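You operate a simulated robot arm through the tools that you are given. There is no shell and no other tool. Be economical: measure what you need, move in short steps, check, and stop when the job is done.

You run a simulated robot arm. Do the job below in one go: nothing can be reset, and whatever is moved stays where it is left.

## Task
Turn off the big burner, spoon tea into the deep pan and cover it.
Fine: knob at OFF first; one red spoon from the tea bowl, spoon back; the small lid goes on.

It is judged by the outcome, as a careful person would: the job done as asked, and still so three seconds after it is handed in. It fails if anything else is knocked over, pushed out of place, dropped, spilled or broken. A push-on lid holds only when it is set on centred and level and pressed home; a screw cap is set on level and turned clockwise until tight.

## Robot
A 6-joint arm with a two-finger parallel gripper, fixed in place. Base frame: the origin is at the foot of the arm, x ahead of it, y to its left, z up. Lengths are in mm, angles in degrees, forces in N, time in s.
Its first joint turns from -166.0 to 166.0 degrees. Payload 3.91 kg.
The TCP is the grasp point between the finger pads, 30 mm short of the fingertips. In the tool frame z runs along the fingers and y along their closing line. Largest opening 110 mm; finger width 20, thickness 10; the body of the gripper, 48 by 112 mm, starts 55 mm behind the TCP.
Orientation is told as [roll, pitch, yaw] about the base's x, y, z axes, in that order, counted from this pose: with the fingers straight down and closing along the base's y, the tool's x points along the base's -x, its y along +y and its z along -z.

## Interface
- The arm moves only by the tool servo_tool. Its argument "series" is a list of rows, each an object (a shift or turn left out is 0, a gripper value left out holds the last) with "rotation": the turn, a rotation vector about the tool's x, y, z in units of 180 degrees (1.0 is 180 degrees), a list of three; "translation": the shift along the tool's x, y, z in units of 250 mm (1.0 is 250 mm), a list of three; "jaw": the finger opening in mm, from 0 to 110. In form: [{"rotation": [ax, ay, az], "translation": [x, y, z], "jaw": jaw}, ...]. A call has 1 to 8 rows; each row is the pose to reach, as a shift and turn from the pose commanded when the call began, along the tool's axes at that moment. A call with a number of a shift or a turn outside -1 to 1 is refused whole. A row lasts 0.2 s, in which the tool goes at most 50 mm and 8.6 degrees; a call with a longer step from one row to the next is refused whole, and so is a gripper value outside its range. Where a pose cannot be reached the arm comes as near as it can. A force on the tool above 80 N (or 10 N above the force at the start of the call, whichever is more), or a blocked arm, ends the call early, and 0.2 s more pass. The fingers move at their own pace (about 108 mm/s each) and stop on an object; they squeeze with about 33 N. The grip force told is the motor's: it shows also when the fingers shut on nothing. Time passes only in rows, and 0.2 s behind the last, so rows that repeat a pose let the fingers close. The reply holds the time, the measured pose of the TCP, the force on the tool along the base axes, the opening and the grip force, in the units named above and with some noise.
- Cameras (640 x 400 px; columns grow to the right, rows downward): "scene" is fixed at [402.2, -502.4, 1464.1]; the picture's right is [0.96, -0.28, 0.00], its down [-0.12, -0.40, -0.91] and it looks along [0.26, 0.87, -0.41] (base axes); focal length 288 px, centre (320, 200). "wrist" rides on the gripper at [77, 7, -114] in the tool frame; the picture's right is [-0.09, 1.00, 0.00], its down [-0.80, -0.07, -0.59] and it looks along [-0.59, -0.05, 0.80] (tool axes); focal length 270 px, centre (320, 200). There is no depth. A picture from a camera that has moved, and an enlarged one, comes with that camera's place and axes in the base frame and with its lens. The place of the scene camera against the robot may be out by one fixed shift of up to 12 mm in any direction.
- grab_frame(camera): a new picture of that camera. It takes no simulated time.
- lift_body(by): slides the trunk up (or, below 0, down) by that many mm; the arm rides with it, the base frame stays. It gives what a move gives, with no picture.
- enlarge(camera, box): a new picture of the part [left, top, right, bottom] of that camera's present view, enlarged. It takes no simulated time.
- finish_job(): hands the job in; it is judged then, once.

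Work in short steps. Places have to be worked out from the pictures, the camera data and where the tool is seen: move nearer, look again, correct. Check each grasp and each placing, and mend what went wrong. You have 120 turns and 76 pictures in all, those below and enlarged ones among them. Open the gripper and draw the arm clear of the work before you hand the job in, unless the task says otherwise; then end with one line.

The tools are called after "Request:" as name(argument=value, ...) on one line, values as JSON. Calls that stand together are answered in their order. servo_tool: Moves the arm, as the interface text tells. Its arguments: {"type":"object","properties":{"series":{"type":"array"}},"required":["series"]} The other tools are called the same way: lift_body (by) slides the trunk up or down; grab_frame (camera) takes a picture; enlarge (camera, box) takes an enlarged picture of a part of a camera's view; finish_job () hands the job in.

At the start:

```text
t: 0.0
ee_pos: [267.1, 299.3, 1329.9]
tcp_rot: [0.0, 0.0, 0.0]
contact_force: [-0.5, -0.6, 0.2]
opening: 110.1
grip_force: 0.0
trunk travel left (down, up): [-475.0, 65.0]
```

scene: 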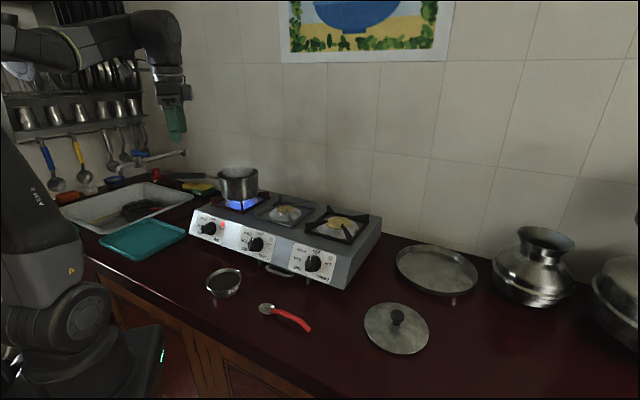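
wrist: 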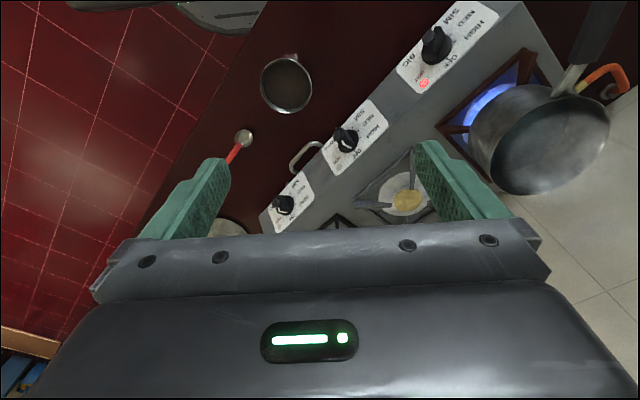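

I start by looking closer at the stove and at the items on the counter.

Request:
enlarge(camera="scene", box=[170, 150, 400, 294])

Request:
enlarge(camera="scene", box=[190, 240, 450, 400])

Request:
enlarge(camera="wrist", box=[220, 0, 640, 260])

```text
2.78 times, centred on (285, 222) of scene
camera zoom: at [402.2, -502.4, 1464.1], right [0.96, -0.28, 0.0], down [-0.12, -0.4, -0.91], along [0.26, 0.87, -0.41], focal length 799 px, centre (417, 139)
```

zoom: 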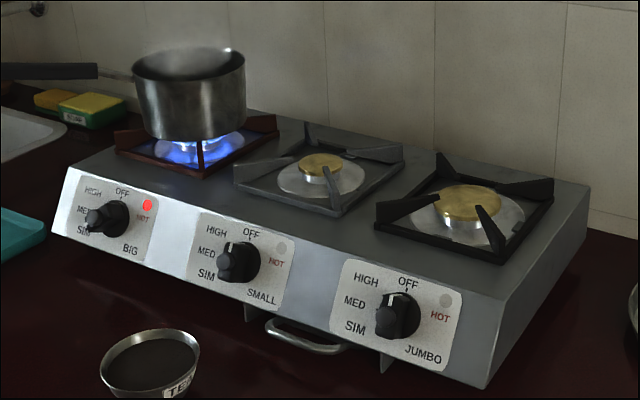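

```text
2.46 times, centred on (320, 320) of scene
camera zoom: at [402.2, -502.4, 1464.1], right [0.96, -0.28, 0.0], down [-0.12, -0.4, -0.91], along [0.26, 0.87, -0.41], focal length 708 px, centre (320, -95)
```

zoom: 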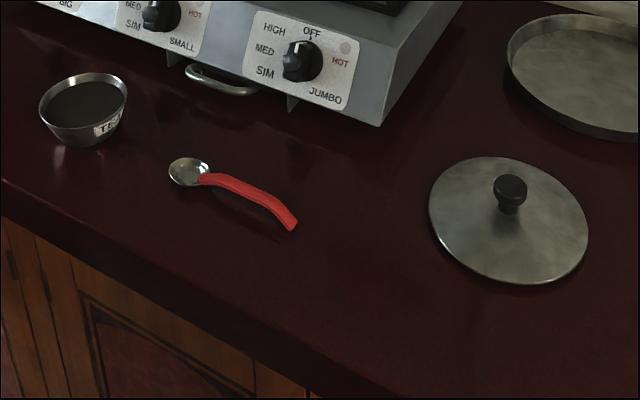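

```text
1.52 times, centred on (430, 130) of wrist
camera zoom: at [189.7, 307.1, 1444.0], right [0.09, 1.0, 0.0], down [0.8, -0.07, 0.59], along [0.59, -0.05, -0.8], focal length 412 px, centre (152, 307)
```

zoom: 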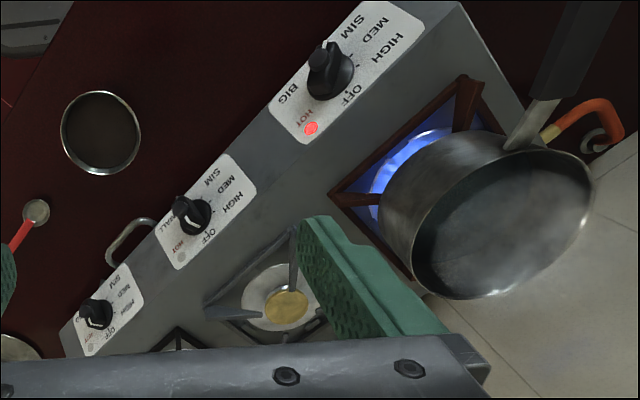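

The counter seems to be near z≈860, the big knob near (268,497,933), the pan rim near (388,609,1095) and the lid near (743,-44). I enlarge the knob and the tray/lid area for detail.

Request:
enlarge(camera="scene", box=[185, 205, 249, 245])

Request:
enlarge(camera="wrist", box=[390, 0, 502, 70])

Request:
enlarge(camera="scene", box=[0, 0, 256, 160])

```text
10.00 times, centred on (217, 225) of scene
camera zoom: at [402.2, -502.4, 1464.1], right [0.96, -0.28, 0.0], down [-0.12, -0.4, -0.91], along [0.26, 0.87, -0.41], focal length 2876 px, centre (1350, -50)
```

zoom: 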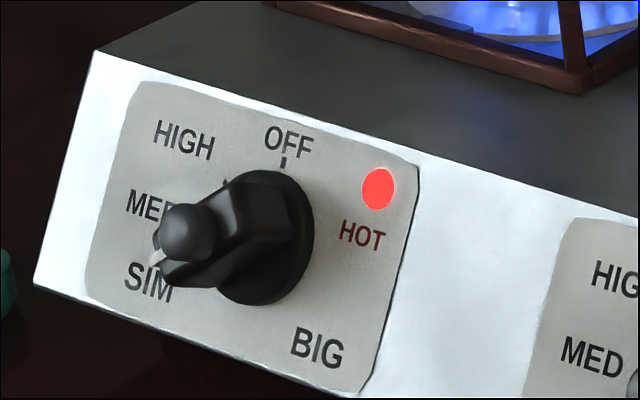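

```text
5.71 times, centred on (446, 35) of wrist
camera zoom: at [189.7, 307.1, 1444.0], right [0.09, 1.0, 0.0], down [0.8, -0.07, 0.59], along [0.59, -0.05, -0.8], focal length 1544 px, centre (-400, 1143)
```

zoom: 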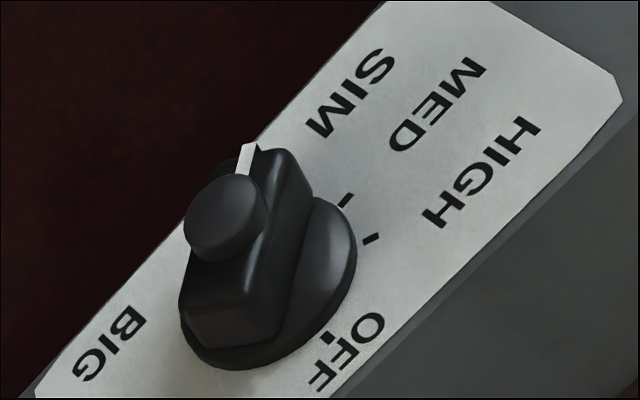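

```text
2.50 times, centred on (128, 80) of scene
camera zoom: at [402.2, -502.4, 1464.1], right [0.96, -0.28, 0.0], down [-0.12, -0.4, -0.91], along [0.26, 0.87, -0.41], focal length 719 px, centre (800, 500)
```

zoom: 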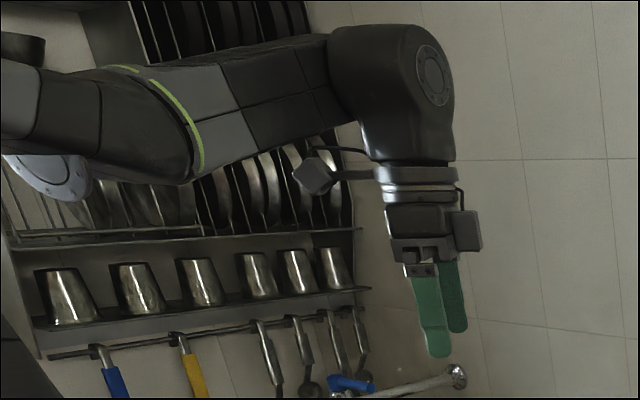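

The big knob's bar points near SIM, about 110° anticlockwise of OFF. The panel leans back about 30° and its normal is about (-0.61,-0.61,0.49). I yaw the tool 45° toward the stove and come part of the way down.

Request:
servo_tool(series=[{"rotation": [0, 0, 0.0417], "translation": [0.03, 0.05, 0.13]}, {"rotation": [0, 0, 0.0833], "translation": [0.06, 0.1, 0.26]}, {"rotation": [0, 0, 0.125], "translation": [0.09, 0.15, 0.39]}, {"rotation": [0, 0, 0.1667], "translation": [0.12, 0.2, 0.52]}, {"rotation": [0, 0, 0.2083], "translation": [0.14, 0.25, 0.65]}, {"rotation": [0, 0, 0.25], "translation": [0.16, 0.3, 0.8]}, {"rotation": [0, 0, 0.25], "translation": [0.16, 0.3, 0.8]}])

```text
t: 1.6
ee_pos: [229.5, 376.3, 1128.7]
tcp_rot: [-0.1, 0.0, -45.1]
contact_force: [-0.6, -0.1, -0.3]
opening: 109.9
grip_force: 0.0
trunk travel left (down, up): [-475.0, 65.0]
```

The move went as commanded. Now I tip the tool 60° to face the panel, 130 mm short of the knob.

Request:
servo_tool(series=[{"rotation": [-0.0417, 0, 0], "translation": [0.027, 0.004, 0.06]}, {"rotation": [-0.0833, 0, 0], "translation": [0.054, 0.008, 0.12]}, {"rotation": [-0.125, 0, 0], "translation": [0.081, 0.012, 0.19]}, {"rotation": [-0.1667, 0, 0], "translation": [0.109, 0.016, 0.25]}, {"rotation": [-0.2083, 0, 0], "translation": [0.136, 0.02, 0.32]}, {"rotation": [-0.25, 0, 0], "translation": [0.163, 0.025, 0.38]}, {"rotation": [-0.2917, 0, 0], "translation": [0.19, 0.03, 0.45]}, {"rotation": [-0.3333, 0, 0], "translation": [0.218, 0.036, 0.516]}])

Request:
grab_frame(camera="wrist")

Request:
grab_frame(camera="scene")

```text
t: 3.4
ee_pos: [253.8, 383.4, 1214.1]
tcp_rot: [55.0, -0.5, -43.1]
contact_force: [0.1, -2.0, 0.5]
opening: 110.0
grip_force: 0.0
out of reach, approached as far as the arm can: row 5, 6, 7, 8
trunk travel left (down, up): [-475.0, 65.0]
```

```text
67 pictures are left
camera wrist: at [137.5, 371.0, 1285.5], right [0.45, 0.36, 0.82], down [0.22, -0.93, 0.29], along [0.86, 0.05, -0.5], focal length 270 px, centre (320, 200)
```

wrist: 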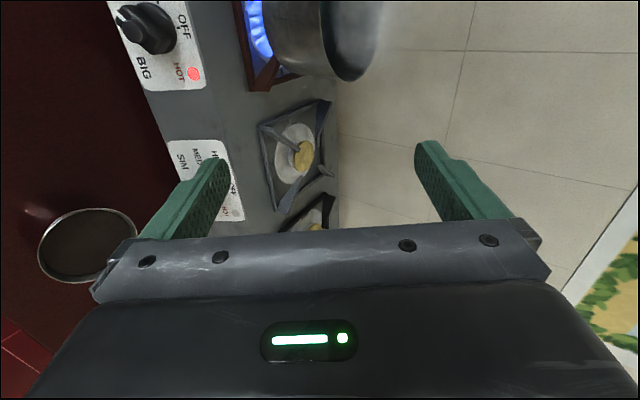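

```text
66 pictures are left
```

scene: 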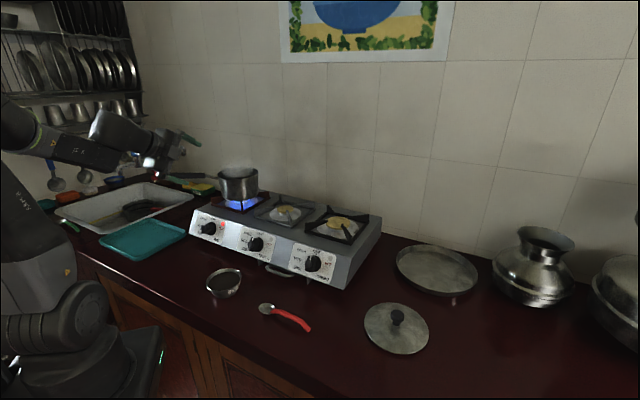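

The arm can't fold in that close at this trunk height. Lowering the trunk by 200 mm puts the TCP about 130 mm in front of the knob and leaves the wrist more room.

Request:
lift_body(by=-200)

Request:
grab_frame(camera="wrist")

Request:
grab_frame(camera="scene")

```text
t: 5.6
ee_pos: [257.1, 390.2, 1011.3]
tcp_rot: [54.5, -0.7, -42.9]
contact_force: [-0.2, 0.3, -0.7]
opening: 110.0
grip_force: 0.0
trunk travel left (down, up): [-275.0, 265.0]
```

```text
65 pictures are left
camera wrist: at [139.7, 377.8, 1082.4], right [0.45, 0.37, 0.81], down [0.22, -0.93, 0.3], along [0.86, 0.05, -0.5], focal length 270 px, centre (320, 200)
```

wrist: 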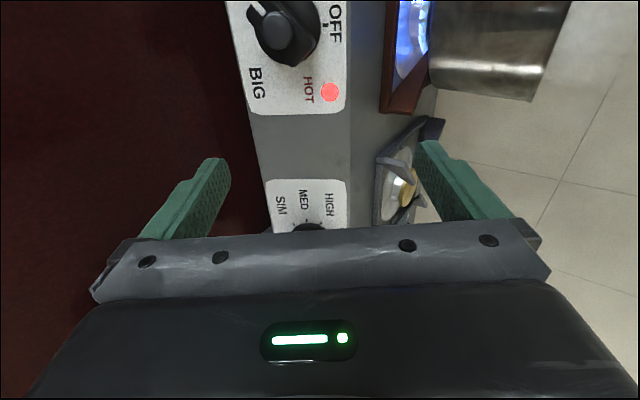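

```text
64 pictures are left
```

scene: 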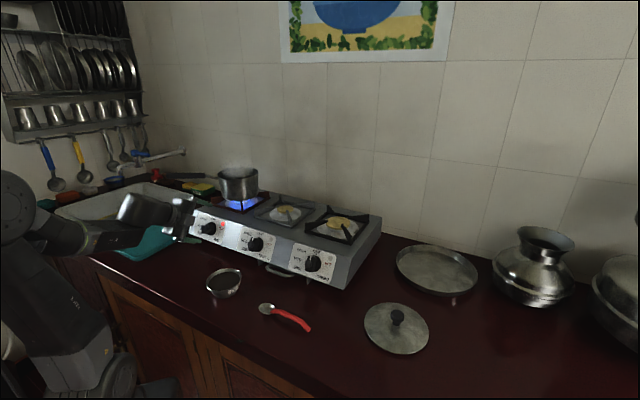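

The view is clear now. I enlarge the knob to fix its centre and the bar's angle.

Request:
enlarge(camera="wrist", box=[208, 0, 400, 120])

```text
3.33 times, centred on (304, 60) of wrist
camera zoom: at [139.7, 377.8, 1082.4], right [0.45, 0.37, 0.81], down [0.22, -0.93, 0.3], along [0.86, 0.05, -0.5], focal length 901 px, centre (373, 667)
```

zoom: 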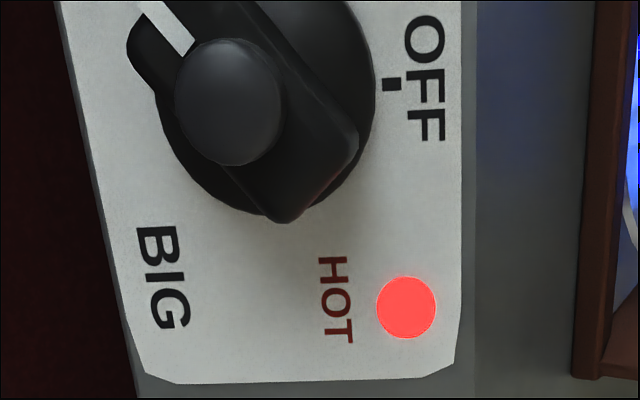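

The disc centre comes out at about (275,499,925) on the panel, with the bar about 123° anticlockwise of OFF. I align the tool with the panel normal and put it on the knob's axis, 110 mm out.

Request:
servo_tool(series=[{"rotation": [-0.011, -0.0024, 0.0033], "translation": [0.086, -0.038, 0.02]}, {"rotation": [-0.022, -0.0048, 0.0066], "translation": [0.172, -0.076, 0.04]}, {"rotation": [-0.0333, -0.0072, 0.01], "translation": [0.258, -0.114, 0.061]}, {"rotation": [-0.0333, -0.0072, 0.01], "translation": [0.258, -0.114, 0.061]}])

```text
t: 6.6
ee_pos: [250.8, 418.5, 1071.9]
tcp_rot: [59.8, -0.2, -44.9]
contact_force: [0.0, 0.4, -0.3]
opening: 109.9
grip_force: 0.1
out of reach, approached as far as the arm can: row 1, 2, 3, 4
trunk travel left (down, up): [-275.0, 265.0]
```

The arm still runs against its inner reach limit, though the orientation is right. I lower the trunk another 100 mm and check the side clearance.

Request:
lift_body(by=-100)

Request:
servo_tool(series=[{"translation": [0.05, 0.0, 0.0]}, {"translation": [0.1, 0.0, 0.0]}, {"translation": [0.155, 0.0, 0.0]}, {"translation": [0.155, 0.0, 0.0]}])

Request:
grab_frame(camera="wrist")

Request:
grab_frame(camera="scene")

```text
t: 7.9
ee_pos: [249.8, 418.2, 971.3]
tcp_rot: [59.8, 0.0, -44.8]
contact_force: [-0.1, -0.1, -0.4]
opening: 109.8
grip_force: 0.0
trunk travel left (down, up): [-175.0, 365.0]
```

```text
t: 8.9
ee_pos: [226.2, 443.9, 981.3]
tcp_rot: [59.4, -0.1, -44.6]
contact_force: [-0.3, -0.6, 0.2]
opening: 110.0
grip_force: 0.1
out of reach, approached as far as the arm can: row 2, 3, 4
trunk travel left (down, up): [-175.0, 365.0]
```

```text
62 pictures are left
camera wrist: at [105.5, 430.8, 1044.5], right [0.42, 0.3, 0.86], down [0.18, -0.95, 0.24], along [0.89, 0.06, -0.45], focal length 270 px, centre (320, 200)
```

wrist: 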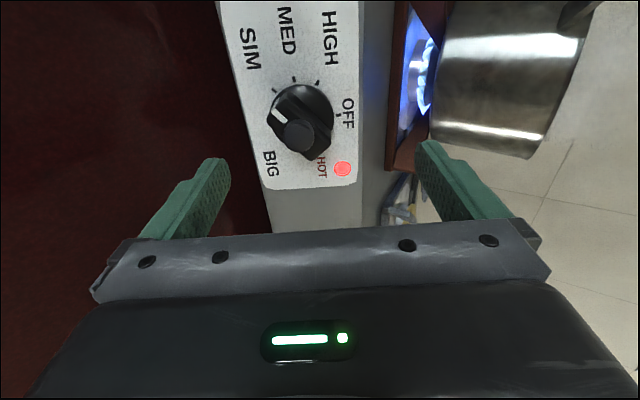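

```text
61 pictures are left
```

scene: 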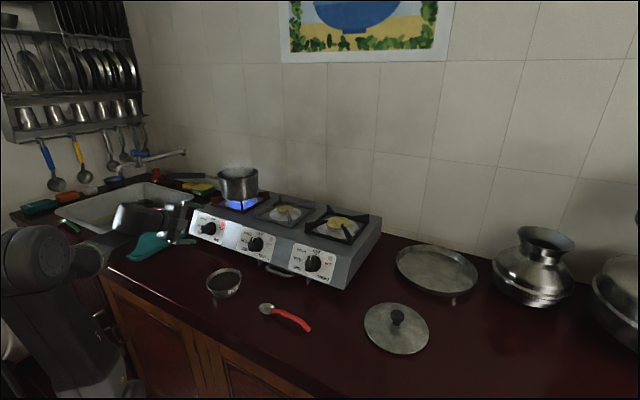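

Closing in on the knob makes the reach easier. I go to 75 mm out on the axis, turn the tool -33° to match the bar and narrow the jaw.

Request:
servo_tool(series=[{"rotation": [0, 0, -0.045], "translation": [0.004, -0.012, 0.017], "jaw": 64}, {"rotation": [0, 0, -0.09], "translation": [0.008, -0.024, 0.034]}, {"rotation": [0, 0, -0.135], "translation": [0.012, -0.036, 0.05]}, {"rotation": [0, 0, -0.183], "translation": [0.017, -0.048, 0.068]}, {"rotation": [0, 0, -0.183], "translation": [0.017, -0.048, 0.068]}])

Request:
grab_frame(camera="wrist")

```text
t: 10.1
ee_pos: [228.5, 453.3, 962.7]
tcp_rot: [55.2, -28.2, -26.6]
contact_force: [0.1, 0.0, 0.3]
opening: 63.9
grip_force: 0.2
trunk travel left (down, up): [-175.0, 365.0]
```

```text
60 pictures are left
camera wrist: at [98.2, 419.1, 988.0], right [-0.02, 0.65, 0.76], down [0.28, -0.73, 0.63], along [0.96, 0.22, -0.16], focal length 270 px, centre (320, 200)
```

wrist: 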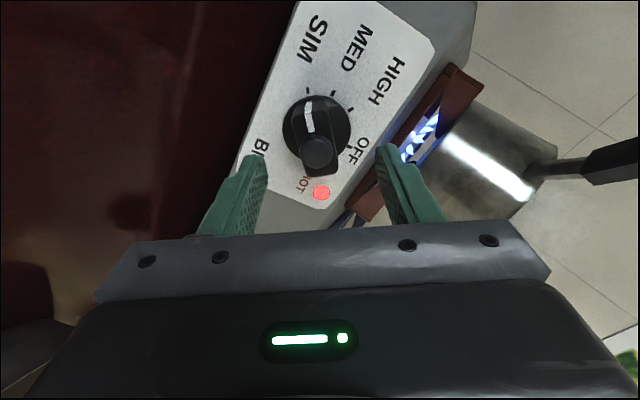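

The bar lines up with the fingers at the SIM tick, and the tool axis passes through the disc centre. I advance 33 mm and close.

Request:
servo_tool(series=[{"translation": [0, 0, 0.06]}, {"translation": [0, 0, 0.1]}, {"translation": [0, 0, 0.132]}, {"translation": [0, 0, 0.132], "jaw": 5}, {"translation": [0, 0, 0.132]}, {"translation": [0, 0, 0.132]}])

Request:
grab_frame(camera="wrist")

```text
t: 11.5
ee_pos: [250.2, 472.8, 943.7]
tcp_rot: [54.8, -28.1, -26.7]
contact_force: [-4.7, -25.9, -30.5]
opening: 23.9
grip_force: 44.6
trunk travel left (down, up): [-175.0, 365.0]
```

```text
59 pictures are left
camera wrist: at [119.2, 438.9, 970.1], right [-0.02, 0.65, 0.76], down [0.28, -0.73, 0.63], along [0.96, 0.22, -0.17], focal length 270 px, centre (320, 200)
```

wrist: 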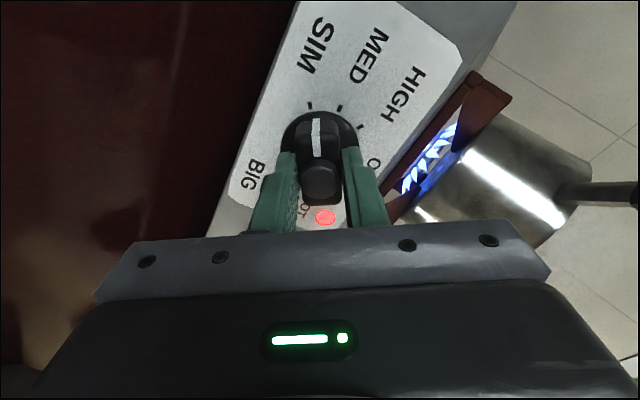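

The reaction on the tool is about 40 N along -y, so the grip is a few mm off-centre. I relieve it by shifting -3 mm along the closing line.

Request:
servo_tool(series=[{"translation": [0, -0.012, 0], "jaw": 5}, {"translation": [0, -0.014, 0]}])

```text
t: 12.1
ee_pos: [249.9, 472.3, 942.4]
tcp_rot: [55.2, -28.1, -26.6]
contact_force: [3.1, -4.6, -21.0]
opening: 23.7
grip_force: 45.0
trunk travel left (down, up): [-175.0, 365.0]
```

Both fingers now hold the bar. I turn clockwise in small steps.

Request:
servo_tool(series=[{"rotation": [0, 0, 0.04]}, {"rotation": [0, 0, 0.08]}, {"rotation": [0, 0, 0.12]}, {"rotation": [0, 0, 0.16]}, {"rotation": [0, 0, 0.2]}, {"rotation": [0, 0, 0.24]}, {"rotation": [0, 0, 0.28]}])

Request:
grab_frame(camera="wrist")

```text
t: 13.3
ee_pos: [253.3, 470.7, 948.4]
tcp_rot: [57.1, -0.1, -44.5]
contact_force: [-34.5, -8.1, -46.4]
opening: 32.6
grip_force: 27.9
out of reach, approached as far as the arm can: row 4, 5
trunk travel left (down, up): [-175.0, 365.0]
stopped in row 5: the force on the tool passed its limit (the readings are from after the stop); the commanded pose is now the measured one
```

```text
58 pictures are left
camera wrist: at [133.7, 459.3, 1016.1], right [0.44, 0.32, 0.84], down [0.19, -0.94, 0.26], along [0.88, 0.05, -0.48], focal length 270 px, centre (320, 200)
```

wrist: 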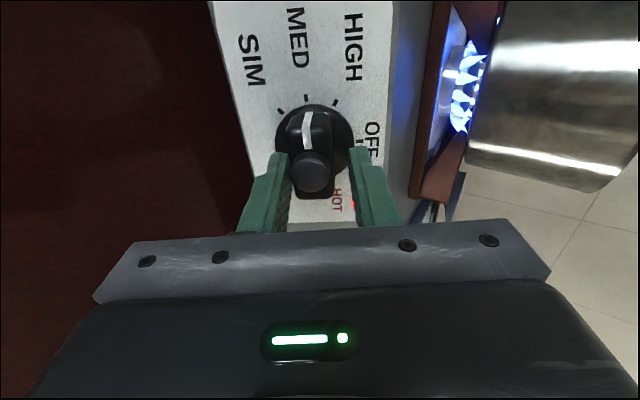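

The knob moved about one tick, then the wrist hit a reach limit. I open, back off and check how the arm is folded, so I can pick a better trunk height.

Request:
servo_tool(series=[{"jaw": 64}, {"translation": [0, 0, -0.06]}, {"translation": [0, 0, -0.16]}, {"translation": [0, 0.1, -0.25]}, {"translation": [0, 0.2, -0.35]}])

Request:
grab_frame(camera="scene")

```text
t: 14.5
ee_pos: [223.5, 436.7, 1044.5]
tcp_rot: [57.8, 0.3, -44.8]
contact_force: [-0.1, 0.3, 0.1]
opening: 63.8
grip_force: 0.0
trunk travel left (down, up): [-175.0, 365.0]
```

```text
57 pictures are left
```

scene: 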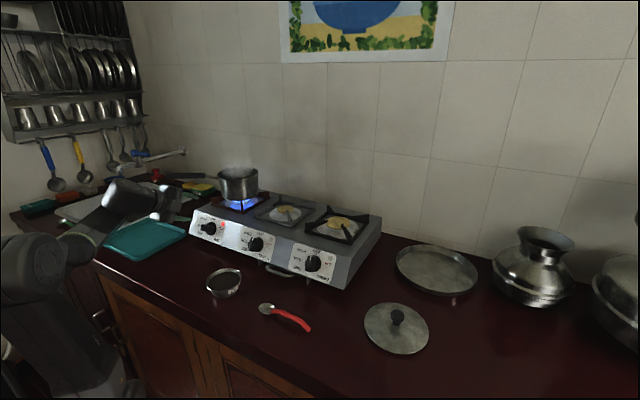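

Going up was reachable. The elbow is well above the counter, so I lower the trunk another 90 mm, which puts the tool back in front of the knob.

Request:
lift_body(by=-90)

Request:
enlarge(camera="wrist", box=[160, 0, 480, 200])

```text
t: 15.7
ee_pos: [222.5, 437.5, 954.9]
tcp_rot: [58.0, 0.3, -44.8]
contact_force: [-0.4, -0.3, 0.7]
opening: 64.0
grip_force: 0.1
trunk travel left (down, up): [-85.0, 455.0]
```

```text
2.00 times, centred on (320, 100) of wrist
camera zoom: at [103.0, 425.6, 1021.9], right [0.44, 0.31, 0.84], down [0.19, -0.95, 0.25], along [0.88, 0.05, -0.47], focal length 541 px, centre (320, 400)
```

zoom: 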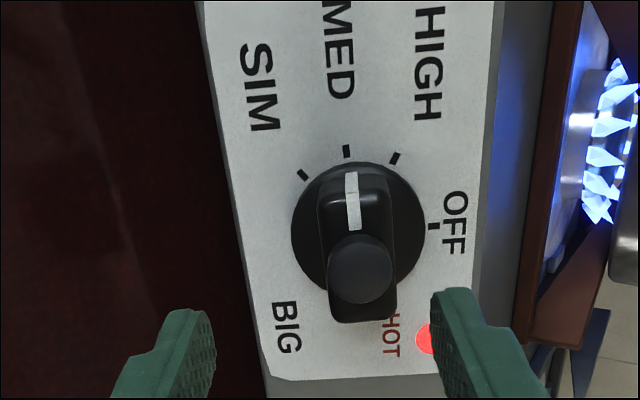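

Now it is clear that the knob points at MED, with OFF 90° clockwise. I align on the axis at 75 mm with a 60.5° tilt and see whether that pose is reached.

Request:
servo_tool(series=[{"rotation": [-0.014, 0, 0], "translation": [0.024, 0.049, 0.037], "jaw": 60}, {"rotation": [-0.014, 0, 0], "translation": [0.024, 0.049, 0.037]}])

```text
t: 16.3
ee_pos: [229.4, 451.9, 961.6]
tcp_rot: [60.4, 0.3, -44.7]
contact_force: [-0.2, -0.9, 0.8]
opening: 60.0
grip_force: 0.0
trunk travel left (down, up): [-85.0, 455.0]
```

That was reached exactly. I rehearse the 90° turn in free air first.

Request:
servo_tool(series=[{"rotation": [0, 0, 0.045]}, {"rotation": [0, 0, 0.09]}, {"rotation": [0, 0, 0.135]}, {"rotation": [0, 0, 0.18]}, {"rotation": [0, 0, 0.225]}, {"rotation": [0, 0, 0.27]}, {"rotation": [0, 0, 0.315]}, {"rotation": [0, 0, 0.36]}])

Request:
servo_tool(series=[{"rotation": [0, 0, 0.045]}, {"rotation": [0, 0, 0.09]}, {"rotation": [0, 0, 0.13]}])

```text
t: 18.1
ee_pos: [380.3, 385.5, 997.2]
tcp_rot: [34.3, 51.5, -88.2]
contact_force: [-0.7, 0.5, -0.4]
opening: 60.0
grip_force: 0.1
out of reach, approached as far as the arm can: row 2, 3, 4, 5, 6, 7, 8
trunk travel left (down, up): [-85.0, 455.0]
```

```text
t: 18.9
ee_pos: [433.6, 345.7, 987.8]
tcp_rot: [0.7, 59.1, -126.1]
contact_force: [-0.1, 1.2, 1.0]
opening: 60.1
grip_force: 0.1
out of reach, approached as far as the arm can: row 1, 2, 3
trunk travel left (down, up): [-85.0, 455.0]
```

Turning that way runs into a wrist joint limit, so the knob must be gripped with the tool flipped 180°, where the range is free. First I back the tool up and away from the stove, and look.

Request:
servo_tool(series=[{"translation": [0.07, -0.012, -0.13]}, {"translation": [0.15, -0.024, -0.27]}, {"translation": [0.22, -0.036, -0.41]}])

Request:
grab_frame(camera="scene")

```text
t: 19.7
ee_pos: [407.8, 288.2, 1089.1]
tcp_rot: [1.4, 59.0, -126.9]
contact_force: [0.6, 0.0, -1.4]
opening: 59.8
grip_force: 0.0
out of reach, approached as far as the arm can: row 1, 2, 3
trunk travel left (down, up): [-85.0, 455.0]
```

```text
55 pictures are left
```

scene: 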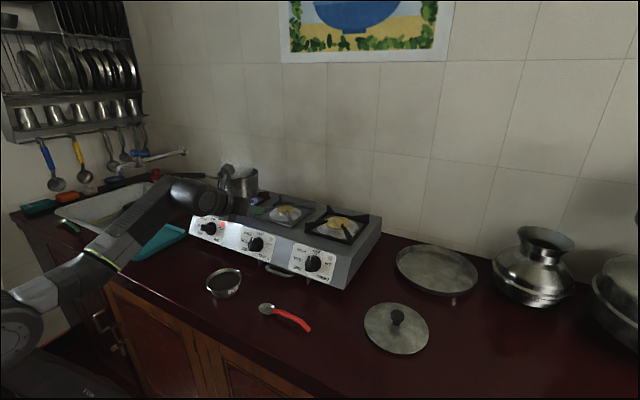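

Nothing was disturbed. I unwind the rotation while moving back left, above the knob region.

Request:
servo_tool(series=[{"rotation": [0, 0, -0.045], "translation": [-0.02, -0.12, 0.013]}, {"rotation": [0, 0, -0.09], "translation": [-0.04, -0.24, 0.026]}, {"rotation": [0, 0, -0.135], "translation": [-0.06, -0.36, 0.039]}, {"rotation": [0, 0, -0.18], "translation": [-0.08, -0.48, 0.052]}, {"rotation": [0, 0, -0.225], "translation": [-0.1, -0.6, 0.065]}, {"rotation": [0, 0, -0.27], "translation": [-0.12, -0.72, 0.078]}, {"rotation": [0, 0, -0.315], "translation": [-0.14, -0.84, 0.091]}, {"rotation": [0, 0, -0.36], "translation": [-0.166, -0.958, 0.104]}])

Request:
servo_tool(series=[{"rotation": [0, 0, -0.045]}, {"rotation": [0, 0, -0.09]}, {"rotation": [0, 0, -0.135]}, {"rotation": [0, 0, -0.18]}, {"rotation": [0, 0, -0.225]}, {"rotation": [0, 0, -0.27]}, {"rotation": [0, 0, -0.315]}, {"rotation": [0, 0, -0.36]}])

```text
t: 21.5
ee_pos: [224.2, 438.4, 1036.4]
tcp_rot: [56.8, 20.6, -52.2]
contact_force: [1.8, -0.1, -0.1]
opening: 60.2
grip_force: 0.0
trunk travel left (down, up): [-85.0, 455.0]
```

```text
t: 23.3
ee_pos: [226.1, 437.5, 1032.9]
tcp_rot: [51.7, -33.9, -15.2]
contact_force: [0.3, -0.4, -0.1]
opening: 59.9
grip_force: 0.0
trunk travel left (down, up): [-85.0, 455.0]
```

That is reachable. I continue rotating toward the flipped orientation.

Request:
servo_tool(series=[{"rotation": [0, 0, -0.045]}, {"rotation": [0, 0, -0.09]}, {"rotation": [0, 0, -0.135]}, {"rotation": [0, 0, -0.18]}, {"rotation": [0, 0, -0.225]}, {"rotation": [0, 0, -0.27]}, {"rotation": [0, 0, -0.315]}, {"rotation": [0, 0, -0.36]}])

Request:
servo_tool(series=[{"rotation": [0, 0, -0.045]}, {"rotation": [0, 0, -0.09]}, {"rotation": [0, 0, -0.135]}, {"rotation": [0, 0, -0.18]}, {"rotation": [0, 0, -0.225]}, {"rotation": [0, 0, -0.27]}, {"rotation": [0, 0, -0.315]}, {"rotation": [0, 0, -0.36]}])

Request:
grab_frame(camera="wrist")

Request:
grab_frame(camera="scene")

```text
t: 25.1
ee_pos: [223.9, 437.7, 1032.8]
tcp_rot: [-23.7, -55.6, 78.9]
contact_force: [-0.3, 0.2, -0.3]
opening: 60.2
grip_force: 0.1
trunk travel left (down, up): [-85.0, 455.0]
```

```text
t: 26.9
ee_pos: [224.5, 437.4, 1034.4]
tcp_rot: [-58.6, -8.4, 135.8]
contact_force: [0.7, 0.0, 0.9]
opening: 59.9
grip_force: 0.0
trunk travel left (down, up): [-85.0, 455.0]
```

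```text
54 pictures are left
camera wrist: at [213.9, 306.6, 1075.9], right [-0.51, -0.22, -0.83], down [-0.86, 0.18, 0.48], along [0.04, 0.96, -0.28], focal length 270 px, centre (320, 200)
```

wrist: 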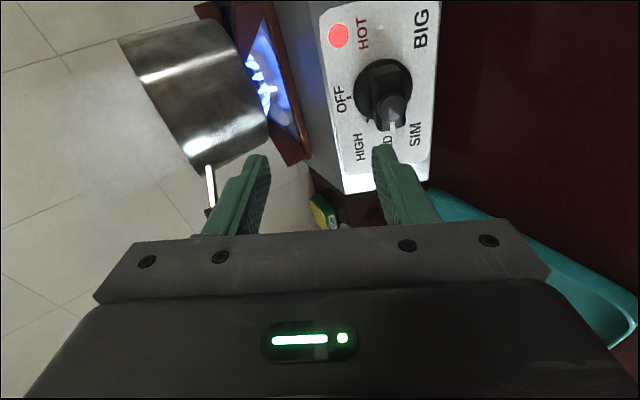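

```text
53 pictures are left
```

scene: 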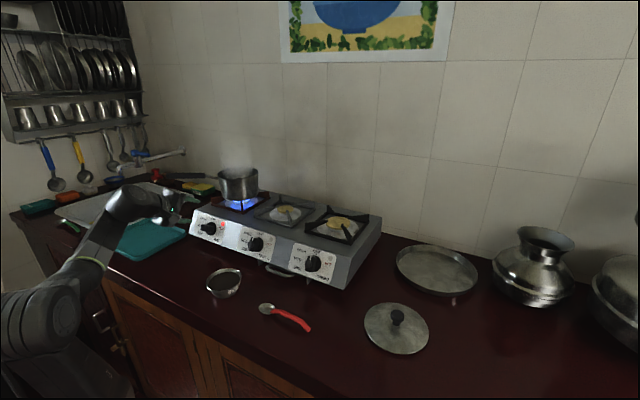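

The camera is now on the other side, with the fingers straddling from the other end. I align exactly with the panel and go to 85 mm out on the knob axis.

Request:
servo_tool(series=[{"rotation": [0.004, 0.009, -0.0126], "translation": [0.004, 0.08, 0.05]}, {"rotation": [0.007, 0.018, -0.025], "translation": [0.008, 0.16, 0.1]}, {"rotation": [0.0108, 0.0274, -0.0378], "translation": [0.011, 0.228, 0.159]}, {"rotation": [0.0108, 0.0274, -0.0378], "translation": [0.011, 0.228, 0.159]}])

Request:
enlarge(camera="wrist", box=[160, 0, 480, 200])

```text
t: 27.9
ee_pos: [223.4, 446.7, 966.1]
tcp_rot: [-60.5, -0.1, 134.8]
contact_force: [0.2, -0.2, 0.6]
opening: 60.1
grip_force: 0.0
trunk travel left (down, up): [-85.0, 455.0]
```

```text
2.00 times, centred on (320, 100) of wrist
camera zoom: at [204.6, 319.6, 1015.4], right [-0.41, -0.28, -0.87], down [-0.91, 0.23, 0.36], along [0.1, 0.93, -0.35], focal length 541 px, centre (320, 400)
```

zoom: 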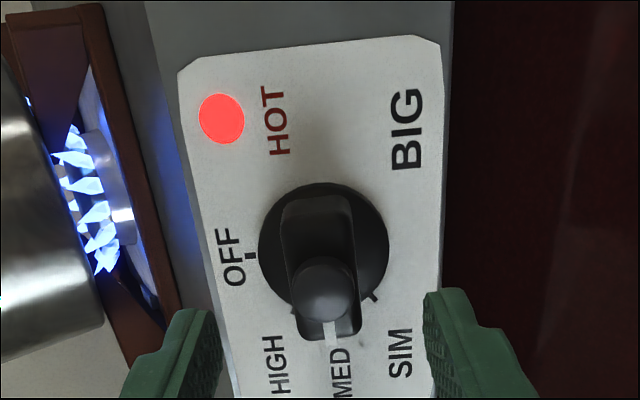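

The bar and axis are centred. I advance to 42 mm above the panel and close on the bar.

Request:
servo_tool(series=[{"translation": [0, 0.002, 0.06]}, {"translation": [0, 0.004, 0.12]}, {"translation": [0, 0.004, 0.172]}, {"translation": [0, 0.004, 0.172], "jaw": 10}, {"translation": [0, 0.004, 0.172]}, {"translation": [0, 0.004, 0.172]}])

```text
t: 29.3
ee_pos: [251.0, 471.7, 944.2]
tcp_rot: [-60.4, -0.2, 134.9]
contact_force: [3.5, 3.1, 5.6]
opening: 23.9
grip_force: 45.6
trunk travel left (down, up): [-85.0, 455.0]
```

The grip is centred, with low side force. I turn clockwise by 56° and watch the force.

Request:
servo_tool(series=[{"rotation": [0, 0, 0.045]}, {"rotation": [0, 0, 0.09]}, {"rotation": [0, 0, 0.135]}, {"rotation": [0, 0, 0.18]}, {"rotation": [0, 0, 0.225]}, {"rotation": [0, 0, 0.27]}, {"rotation": [0, 0, 0.31]}])

Request:
grab_frame(camera="wrist")

```text
t: 30.9
ee_pos: [249.9, 470.6, 941.0]
tcp_rot: [-44.3, -46.0, 98.6]
contact_force: [4.4, -7.5, -11.0]
opening: 23.9
grip_force: 45.2
trunk travel left (down, up): [-85.0, 455.0]
```

```text
51 pictures are left
camera wrist: at [182.4, 351.9, 938.7], right [-0.79, 0.45, -0.42], down [-0.39, 0.16, 0.91], along [0.47, 0.88, 0.05], focal length 270 px, centre (320, 200)
```

wrist: 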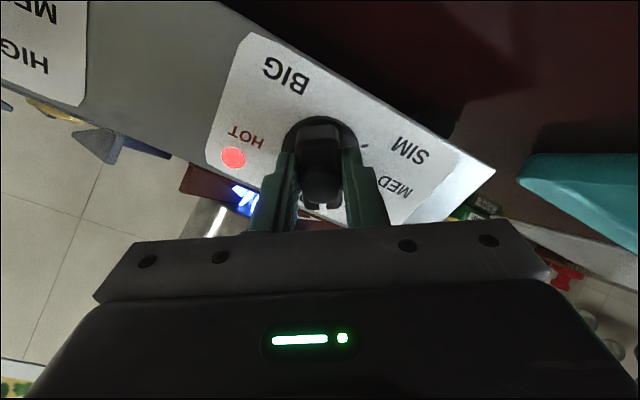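

Turning works and the knob follows. I go on the remaining ~36° to OFF.

Request:
servo_tool(series=[{"rotation": [0, 0, 0.045]}, {"rotation": [0, 0, 0.09]}, {"rotation": [0, 0, 0.135]}, {"rotation": [0, 0, 0.17]}, {"rotation": [0, 0, 0.195]}])

Request:
grab_frame(camera="wrist")

```text
t: 32.1
ee_pos: [248.8, 472.7, 941.0]
tcp_rot: [1.7, -60.1, 42.9]
contact_force: [-9.1, -13.9, -29.3]
opening: 23.6
grip_force: 45.0
trunk travel left (down, up): [-85.0, 455.0]
```

```text
50 pictures are left
camera wrist: at [146.1, 381.6, 930.6], right [-0.67, 0.74, 0.09], down [-0.02, -0.14, 0.99], along [0.75, 0.66, 0.11], focal length 270 px, centre (320, 200)
```

wrist: 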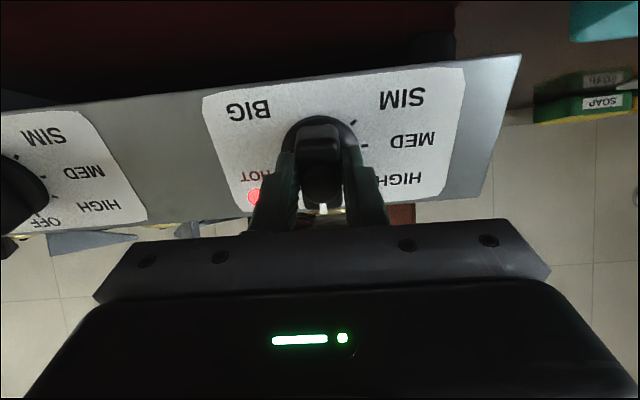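

The tool has turned the full 90°. I check the knob and flame in the scene view.

Request:
enlarge(camera="scene", box=[170, 155, 298, 235])

```text
5.00 times, centred on (234, 195) of scene
camera zoom: at [402.2, -502.4, 1464.1], right [0.96, -0.28, 0.0], down [-0.12, -0.4, -0.91], along [0.26, 0.87, -0.41], focal length 1438 px, centre (750, 225)
```

zoom: 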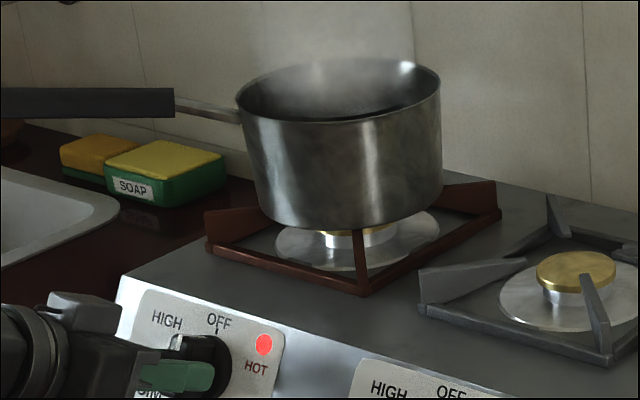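

The flame is out. I release and back off to check the pointer.

Request:
servo_tool(series=[{"jaw": 60}, {"jaw": 60}, {"translation": [0, 0, -0.1]}, {"translation": [0, 0, -0.2]}])

Request:
enlarge(camera="scene", box=[170, 195, 250, 245])

Request:
enlarge(camera="wrist", box=[160, 40, 480, 240])

```text
t: 33.1
ee_pos: [219.1, 440.3, 969.7]
tcp_rot: [1.8, -60.5, 42.7]
contact_force: [0.3, 0.0, 0.2]
opening: 60.0
grip_force: 0.0
trunk travel left (down, up): [-85.0, 455.0]
```

```text
8.00 times, centred on (210, 220) of scene
camera zoom: at [402.2, -502.4, 1464.1], right [0.96, -0.28, 0.0], down [-0.12, -0.4, -0.91], along [0.26, 0.87, -0.41], focal length 2301 px, centre (1200, 40)
```

zoom: 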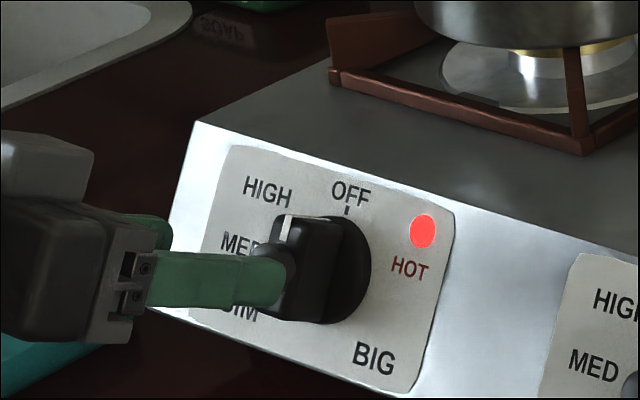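

```text
2.00 times, centred on (320, 140) of wrist
camera zoom: at [115.8, 350.5, 958.3], right [-0.67, 0.74, 0.09], down [-0.03, -0.15, 0.99], along [0.75, 0.66, 0.12], focal length 541 px, centre (320, 320)
```

zoom: 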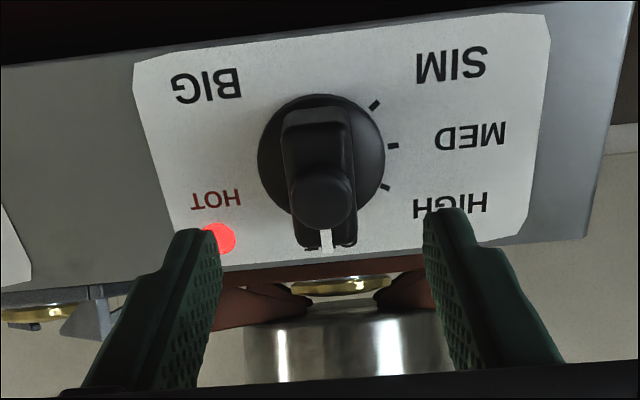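

The pointer is at OFF and the flame is out. I raise the trunk 300 mm, then turn the tool to point down and move over the spoon area.

Request:
lift_body(by=300)

Request:
servo_tool(series=[{"rotation": [0, 0.047, 0], "translation": [0.03, -0.13, -0.056]}, {"rotation": [0, 0.094, 0], "translation": [0.06, -0.26, -0.11]}, {"rotation": [0, 0.141, 0], "translation": [0.09, -0.39, -0.167]}, {"rotation": [0, 0.188, 0], "translation": [0.12, -0.52, -0.22]}, {"rotation": [0, 0.235, 0], "translation": [0.15, -0.65, -0.28]}, {"rotation": [0, 0.282, 0], "translation": [0.18, -0.78, -0.33]}, {"rotation": [0, 0.329, 0], "translation": [0.22, -0.908, -0.39]}])

```text
t: 36.1
ee_pos: [219.0, 442.3, 1268.5]
tcp_rot: [1.9, -60.5, 42.8]
contact_force: [-0.7, -0.8, 0.2]
opening: 60.0
grip_force: 0.1
trunk travel left (down, up): [-385.0, 155.0]
```

```text
t: 37.7
ee_pos: [300.4, 193.7, 1266.6]
tcp_rot: [1.0, -1.2, 44.5]
contact_force: [0.5, -0.1, -0.6]
opening: 59.9
grip_force: 0.0
trunk travel left (down, up): [-385.0, 155.0]
```

Now I swing the yaw to align with the spoon and descend above it for a look.

Request:
servo_tool(series=[{"rotation": [0, 0, 0.046], "translation": [-0.013, -0.072, 0.09]}, {"rotation": [0, 0, 0.092], "translation": [-0.026, -0.144, 0.18]}, {"rotation": [0, 0, 0.138], "translation": [-0.04, -0.216, 0.27]}, {"rotation": [0, 0, 0.184], "translation": [-0.053, -0.288, 0.36]}, {"rotation": [0, 0, 0.23], "translation": [-0.066, -0.36, 0.45]}, {"rotation": [0, 0, 0.276], "translation": [-0.08, -0.432, 0.55]}, {"rotation": [0, 0, 0.322], "translation": [-0.093, -0.504, 0.65]}, {"rotation": [0, 0, 0.368], "translation": [-0.107, -0.576, 0.748]}])

Request:
servo_tool(series=[{"rotation": [0, 0, 0.046]}, {"rotation": [0, 0, 0.092]}, {"rotation": [0, 0, 0.138]}, {"rotation": [0, 0, 0.161]}])

Request:
grab_frame(camera="wrist")

```text
t: 39.5
ee_pos: [417.1, 121.4, 1074.1]
tcp_rot: [1.4, 0.5, -21.9]
contact_force: [0.1, 0.4, -0.5]
opening: 59.9
grip_force: 0.0
trunk travel left (down, up): [-385.0, 155.0]
```

```text
t: 40.5
ee_pos: [419.0, 120.1, 1075.6]
tcp_rot: [1.2, 1.1, -50.9]
contact_force: [-0.4, -0.5, 0.6]
opening: 59.8
grip_force: 0.1
trunk travel left (down, up): [-385.0, 155.0]
```

```text
46 pictures are left
camera wrist: at [374.4, 182.6, 1191.8], right [0.83, 0.56, 0.02], down [0.45, -0.68, 0.58], along [0.34, -0.47, -0.82], focal length 270 px, centre (320, 200)
```

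wrist: 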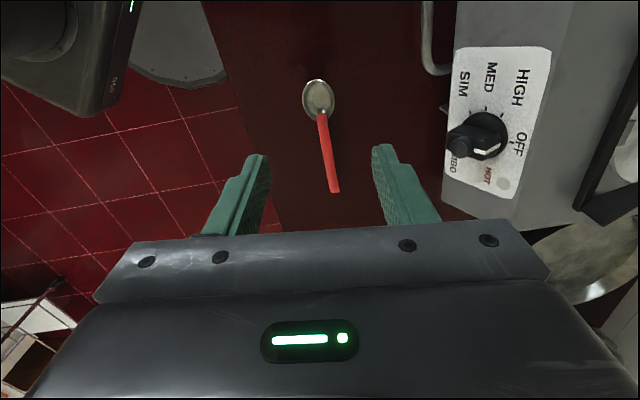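

Triangulated, the spoon's bowl is at about (426,114,862) and its handle end at about (522,17,857), so it lies along -45°. I align and descend toward the middle of the handle for a closer look.

Request:
servo_tool(series=[{"rotation": [0.0067, -0.0061, -0.0278], "translation": [-0.08, 0.008, 0.115], "jaw": 50}, {"rotation": [0.0067, -0.0061, -0.0278], "translation": [-0.16, 0.016, 0.23]}, {"rotation": [0.0067, -0.0061, -0.0278], "translation": [-0.24, 0.025, 0.34]}, {"rotation": [0.0067, -0.0061, -0.0278], "translation": [-0.32, 0.033, 0.46]}, {"rotation": [0.0067, -0.0061, -0.0278], "translation": [-0.32, 0.033, 0.46]}])

Request:
enlarge(camera="wrist", box=[200, 0, 440, 240])

Request:
enlarge(camera="scene", box=[195, 250, 355, 350])

```text
t: 41.7
ee_pos: [477.7, 66.1, 959.7]
tcp_rot: [0.0, -0.1, -45.7]
contact_force: [0.4, 0.5, 0.0]
opening: 50.4
grip_force: 0.1
trunk travel left (down, up): [-385.0, 155.0]
```

```text
1.67 times, centred on (320, 120) of wrist
camera zoom: at [428.6, 127.1, 1074.1], right [0.78, 0.63, 0.0], down [0.51, -0.62, 0.6], along [0.38, -0.46, -0.8], focal length 450 px, centre (320, 333)
```

zoom: 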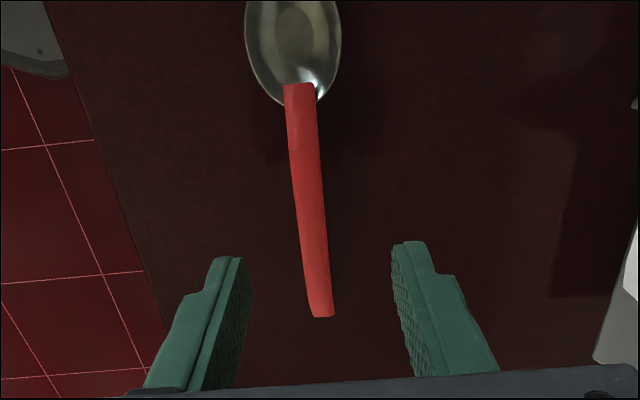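

```text
4.00 times, centred on (275, 300) of scene
camera zoom: at [402.2, -502.4, 1464.1], right [0.96, -0.28, 0.0], down [-0.12, -0.4, -0.91], along [0.26, 0.87, -0.41], focal length 1150 px, centre (500, -200)
```

zoom: 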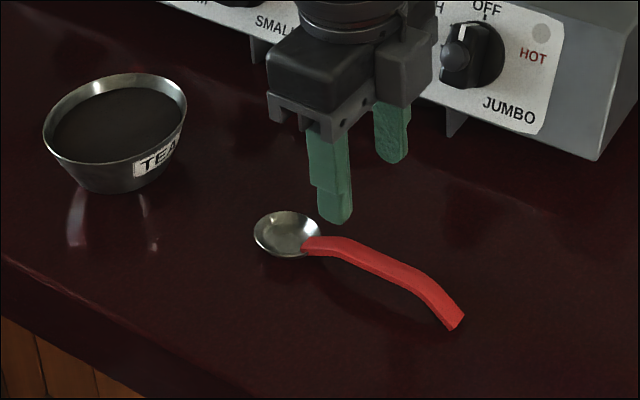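

The handle's grip spot is at about (488,49,874). I descend so the fingertips are at z≈862 with the handle between the pads.

Request:
servo_tool(series=[{"rotation": [0, 0, 0.0044], "translation": [-0.078, -0.017, 0.07]}, {"rotation": [0, 0, 0.0044], "translation": [-0.078, -0.017, 0.17]}, {"rotation": [0, 0, 0.0044], "translation": [-0.078, -0.017, 0.24]}, {"rotation": [0, 0, 0.0044], "translation": [-0.078, -0.017, 0.271]}, {"rotation": [0, 0, 0.0044], "translation": [-0.078, -0.017, 0.271]}])

Request:
grab_frame(camera="wrist")

Request:
enlarge(camera="scene", box=[235, 265, 331, 325])

```text
t: 42.9
ee_pos: [485.9, 51.6, 892.3]
tcp_rot: [0.1, -0.2, -46.6]
contact_force: [-0.4, 0.0, -0.6]
opening: 49.9
grip_force: 0.2
trunk travel left (down, up): [-385.0, 155.0]
```

```text
43 pictures are left
camera wrist: at [437.8, 112.5, 1007.2], right [0.78, 0.62, 0.0], down [0.5, -0.63, 0.6], along [0.37, -0.47, -0.8], focal length 270 px, centre (320, 200)
```

wrist: 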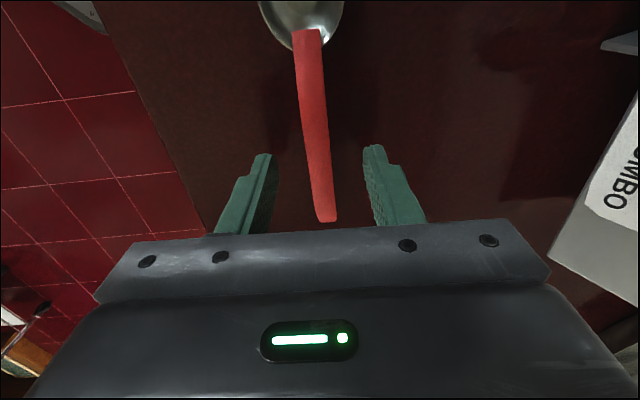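

```text
6.67 times, centred on (283, 295) of scene
camera zoom: at [402.2, -502.4, 1464.1], right [0.96, -0.28, 0.0], down [-0.12, -0.4, -0.91], along [0.26, 0.87, -0.41], focal length 1917 px, centre (567, -433)
```

zoom: 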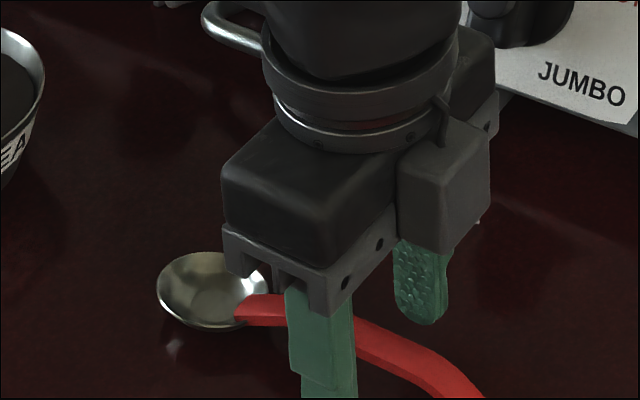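

The handle is between the pads. I close.

Request:
servo_tool(series=[{"jaw": 2}, {"jaw": 2}, {"jaw": 2}])

```text
t: 43.7
ee_pos: [485.7, 51.4, 893.7]
tcp_rot: [0.0, -0.1, -46.6]
contact_force: [0.3, 0.1, -0.5]
opening: 11.7
grip_force: 32.9
trunk travel left (down, up): [-385.0, 155.0]
```

It is gripped at 11.7 mm. I lift it 80 mm and check that it hangs level.

Request:
servo_tool(series=[{"translation": [0, 0, -0.08]}, {"translation": [0, 0, -0.2]}, {"translation": [0, 0, -0.32]}, {"translation": [0, 0, -0.32]}])

Request:
grab_frame(camera="wrist")

Request:
enlarge(camera="scene", box=[195, 230, 355, 330])

```text
t: 44.7
ee_pos: [485.4, 51.0, 971.8]
tcp_rot: [0.0, -0.2, -46.6]
contact_force: [-0.3, 0.2, 0.2]
opening: 11.8
grip_force: 33.0
trunk travel left (down, up): [-385.0, 155.0]
```

```text
41 pictures are left
camera wrist: at [436.5, 112.2, 1086.6], right [0.78, 0.62, 0.0], down [0.5, -0.63, 0.6], along [0.37, -0.47, -0.8], focal length 270 px, centre (320, 200)
```

wrist: 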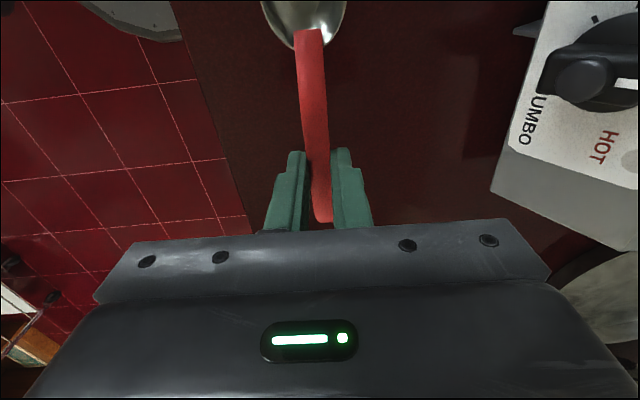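

```text
4.00 times, centred on (275, 280) of scene
camera zoom: at [402.2, -502.4, 1464.1], right [0.96, -0.28, 0.0], down [-0.12, -0.4, -0.91], along [0.26, 0.87, -0.41], focal length 1150 px, centre (500, -120)
```

zoom: 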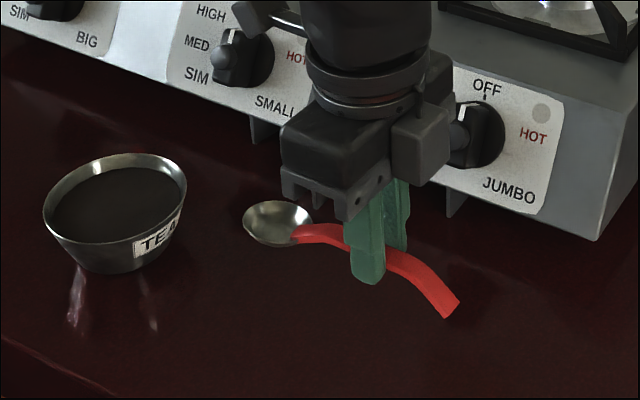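

The spoon is held level; its bowl sits about 87 mm ahead of the TCP and 30 mm below it. I move it over the tea bowl and look.

Request:
servo_tool(series=[{"translation": [0.1, 0, 0]}, {"translation": [0.24, 0, 0]}, {"translation": [0.38, 0, 0]}, {"translation": [0.52, 0, 0]}, {"translation": [0.652, 0, 0]}, {"translation": [0.652, 0, 0]}])

Request:
grab_frame(camera="wrist")

Request:
enlarge(camera="scene", box=[175, 220, 303, 300])

```text
t: 46.1
ee_pos: [374.2, 169.6, 971.0]
tcp_rot: [0.1, -0.1, -46.5]
contact_force: [0.0, 0.0, -1.2]
opening: 12.1
grip_force: 33.3
trunk travel left (down, up): [-385.0, 155.0]
```

```text
39 pictures are left
camera wrist: at [326.3, 231.0, 1084.6], right [0.78, 0.62, 0.0], down [0.5, -0.63, 0.6], along [0.37, -0.47, -0.8], focal length 270 px, centre (320, 200)
```

wrist: 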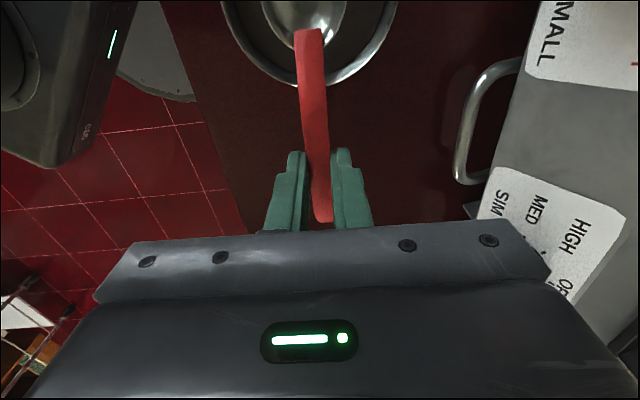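

```text
5.00 times, centred on (239, 260) of scene
camera zoom: at [402.2, -502.4, 1464.1], right [0.96, -0.28, 0.0], down [-0.12, -0.4, -0.91], along [0.26, 0.87, -0.41], focal length 1438 px, centre (725, -100)
```

zoom: 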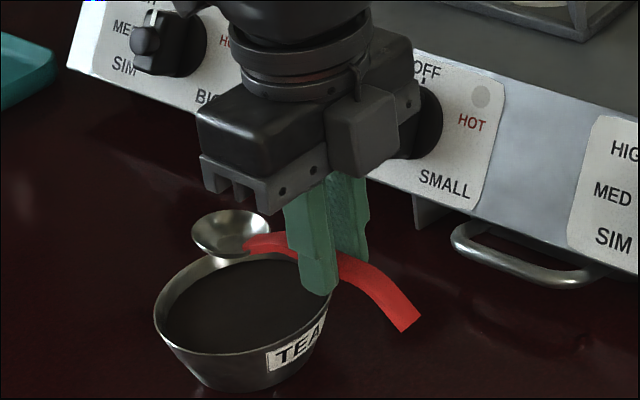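

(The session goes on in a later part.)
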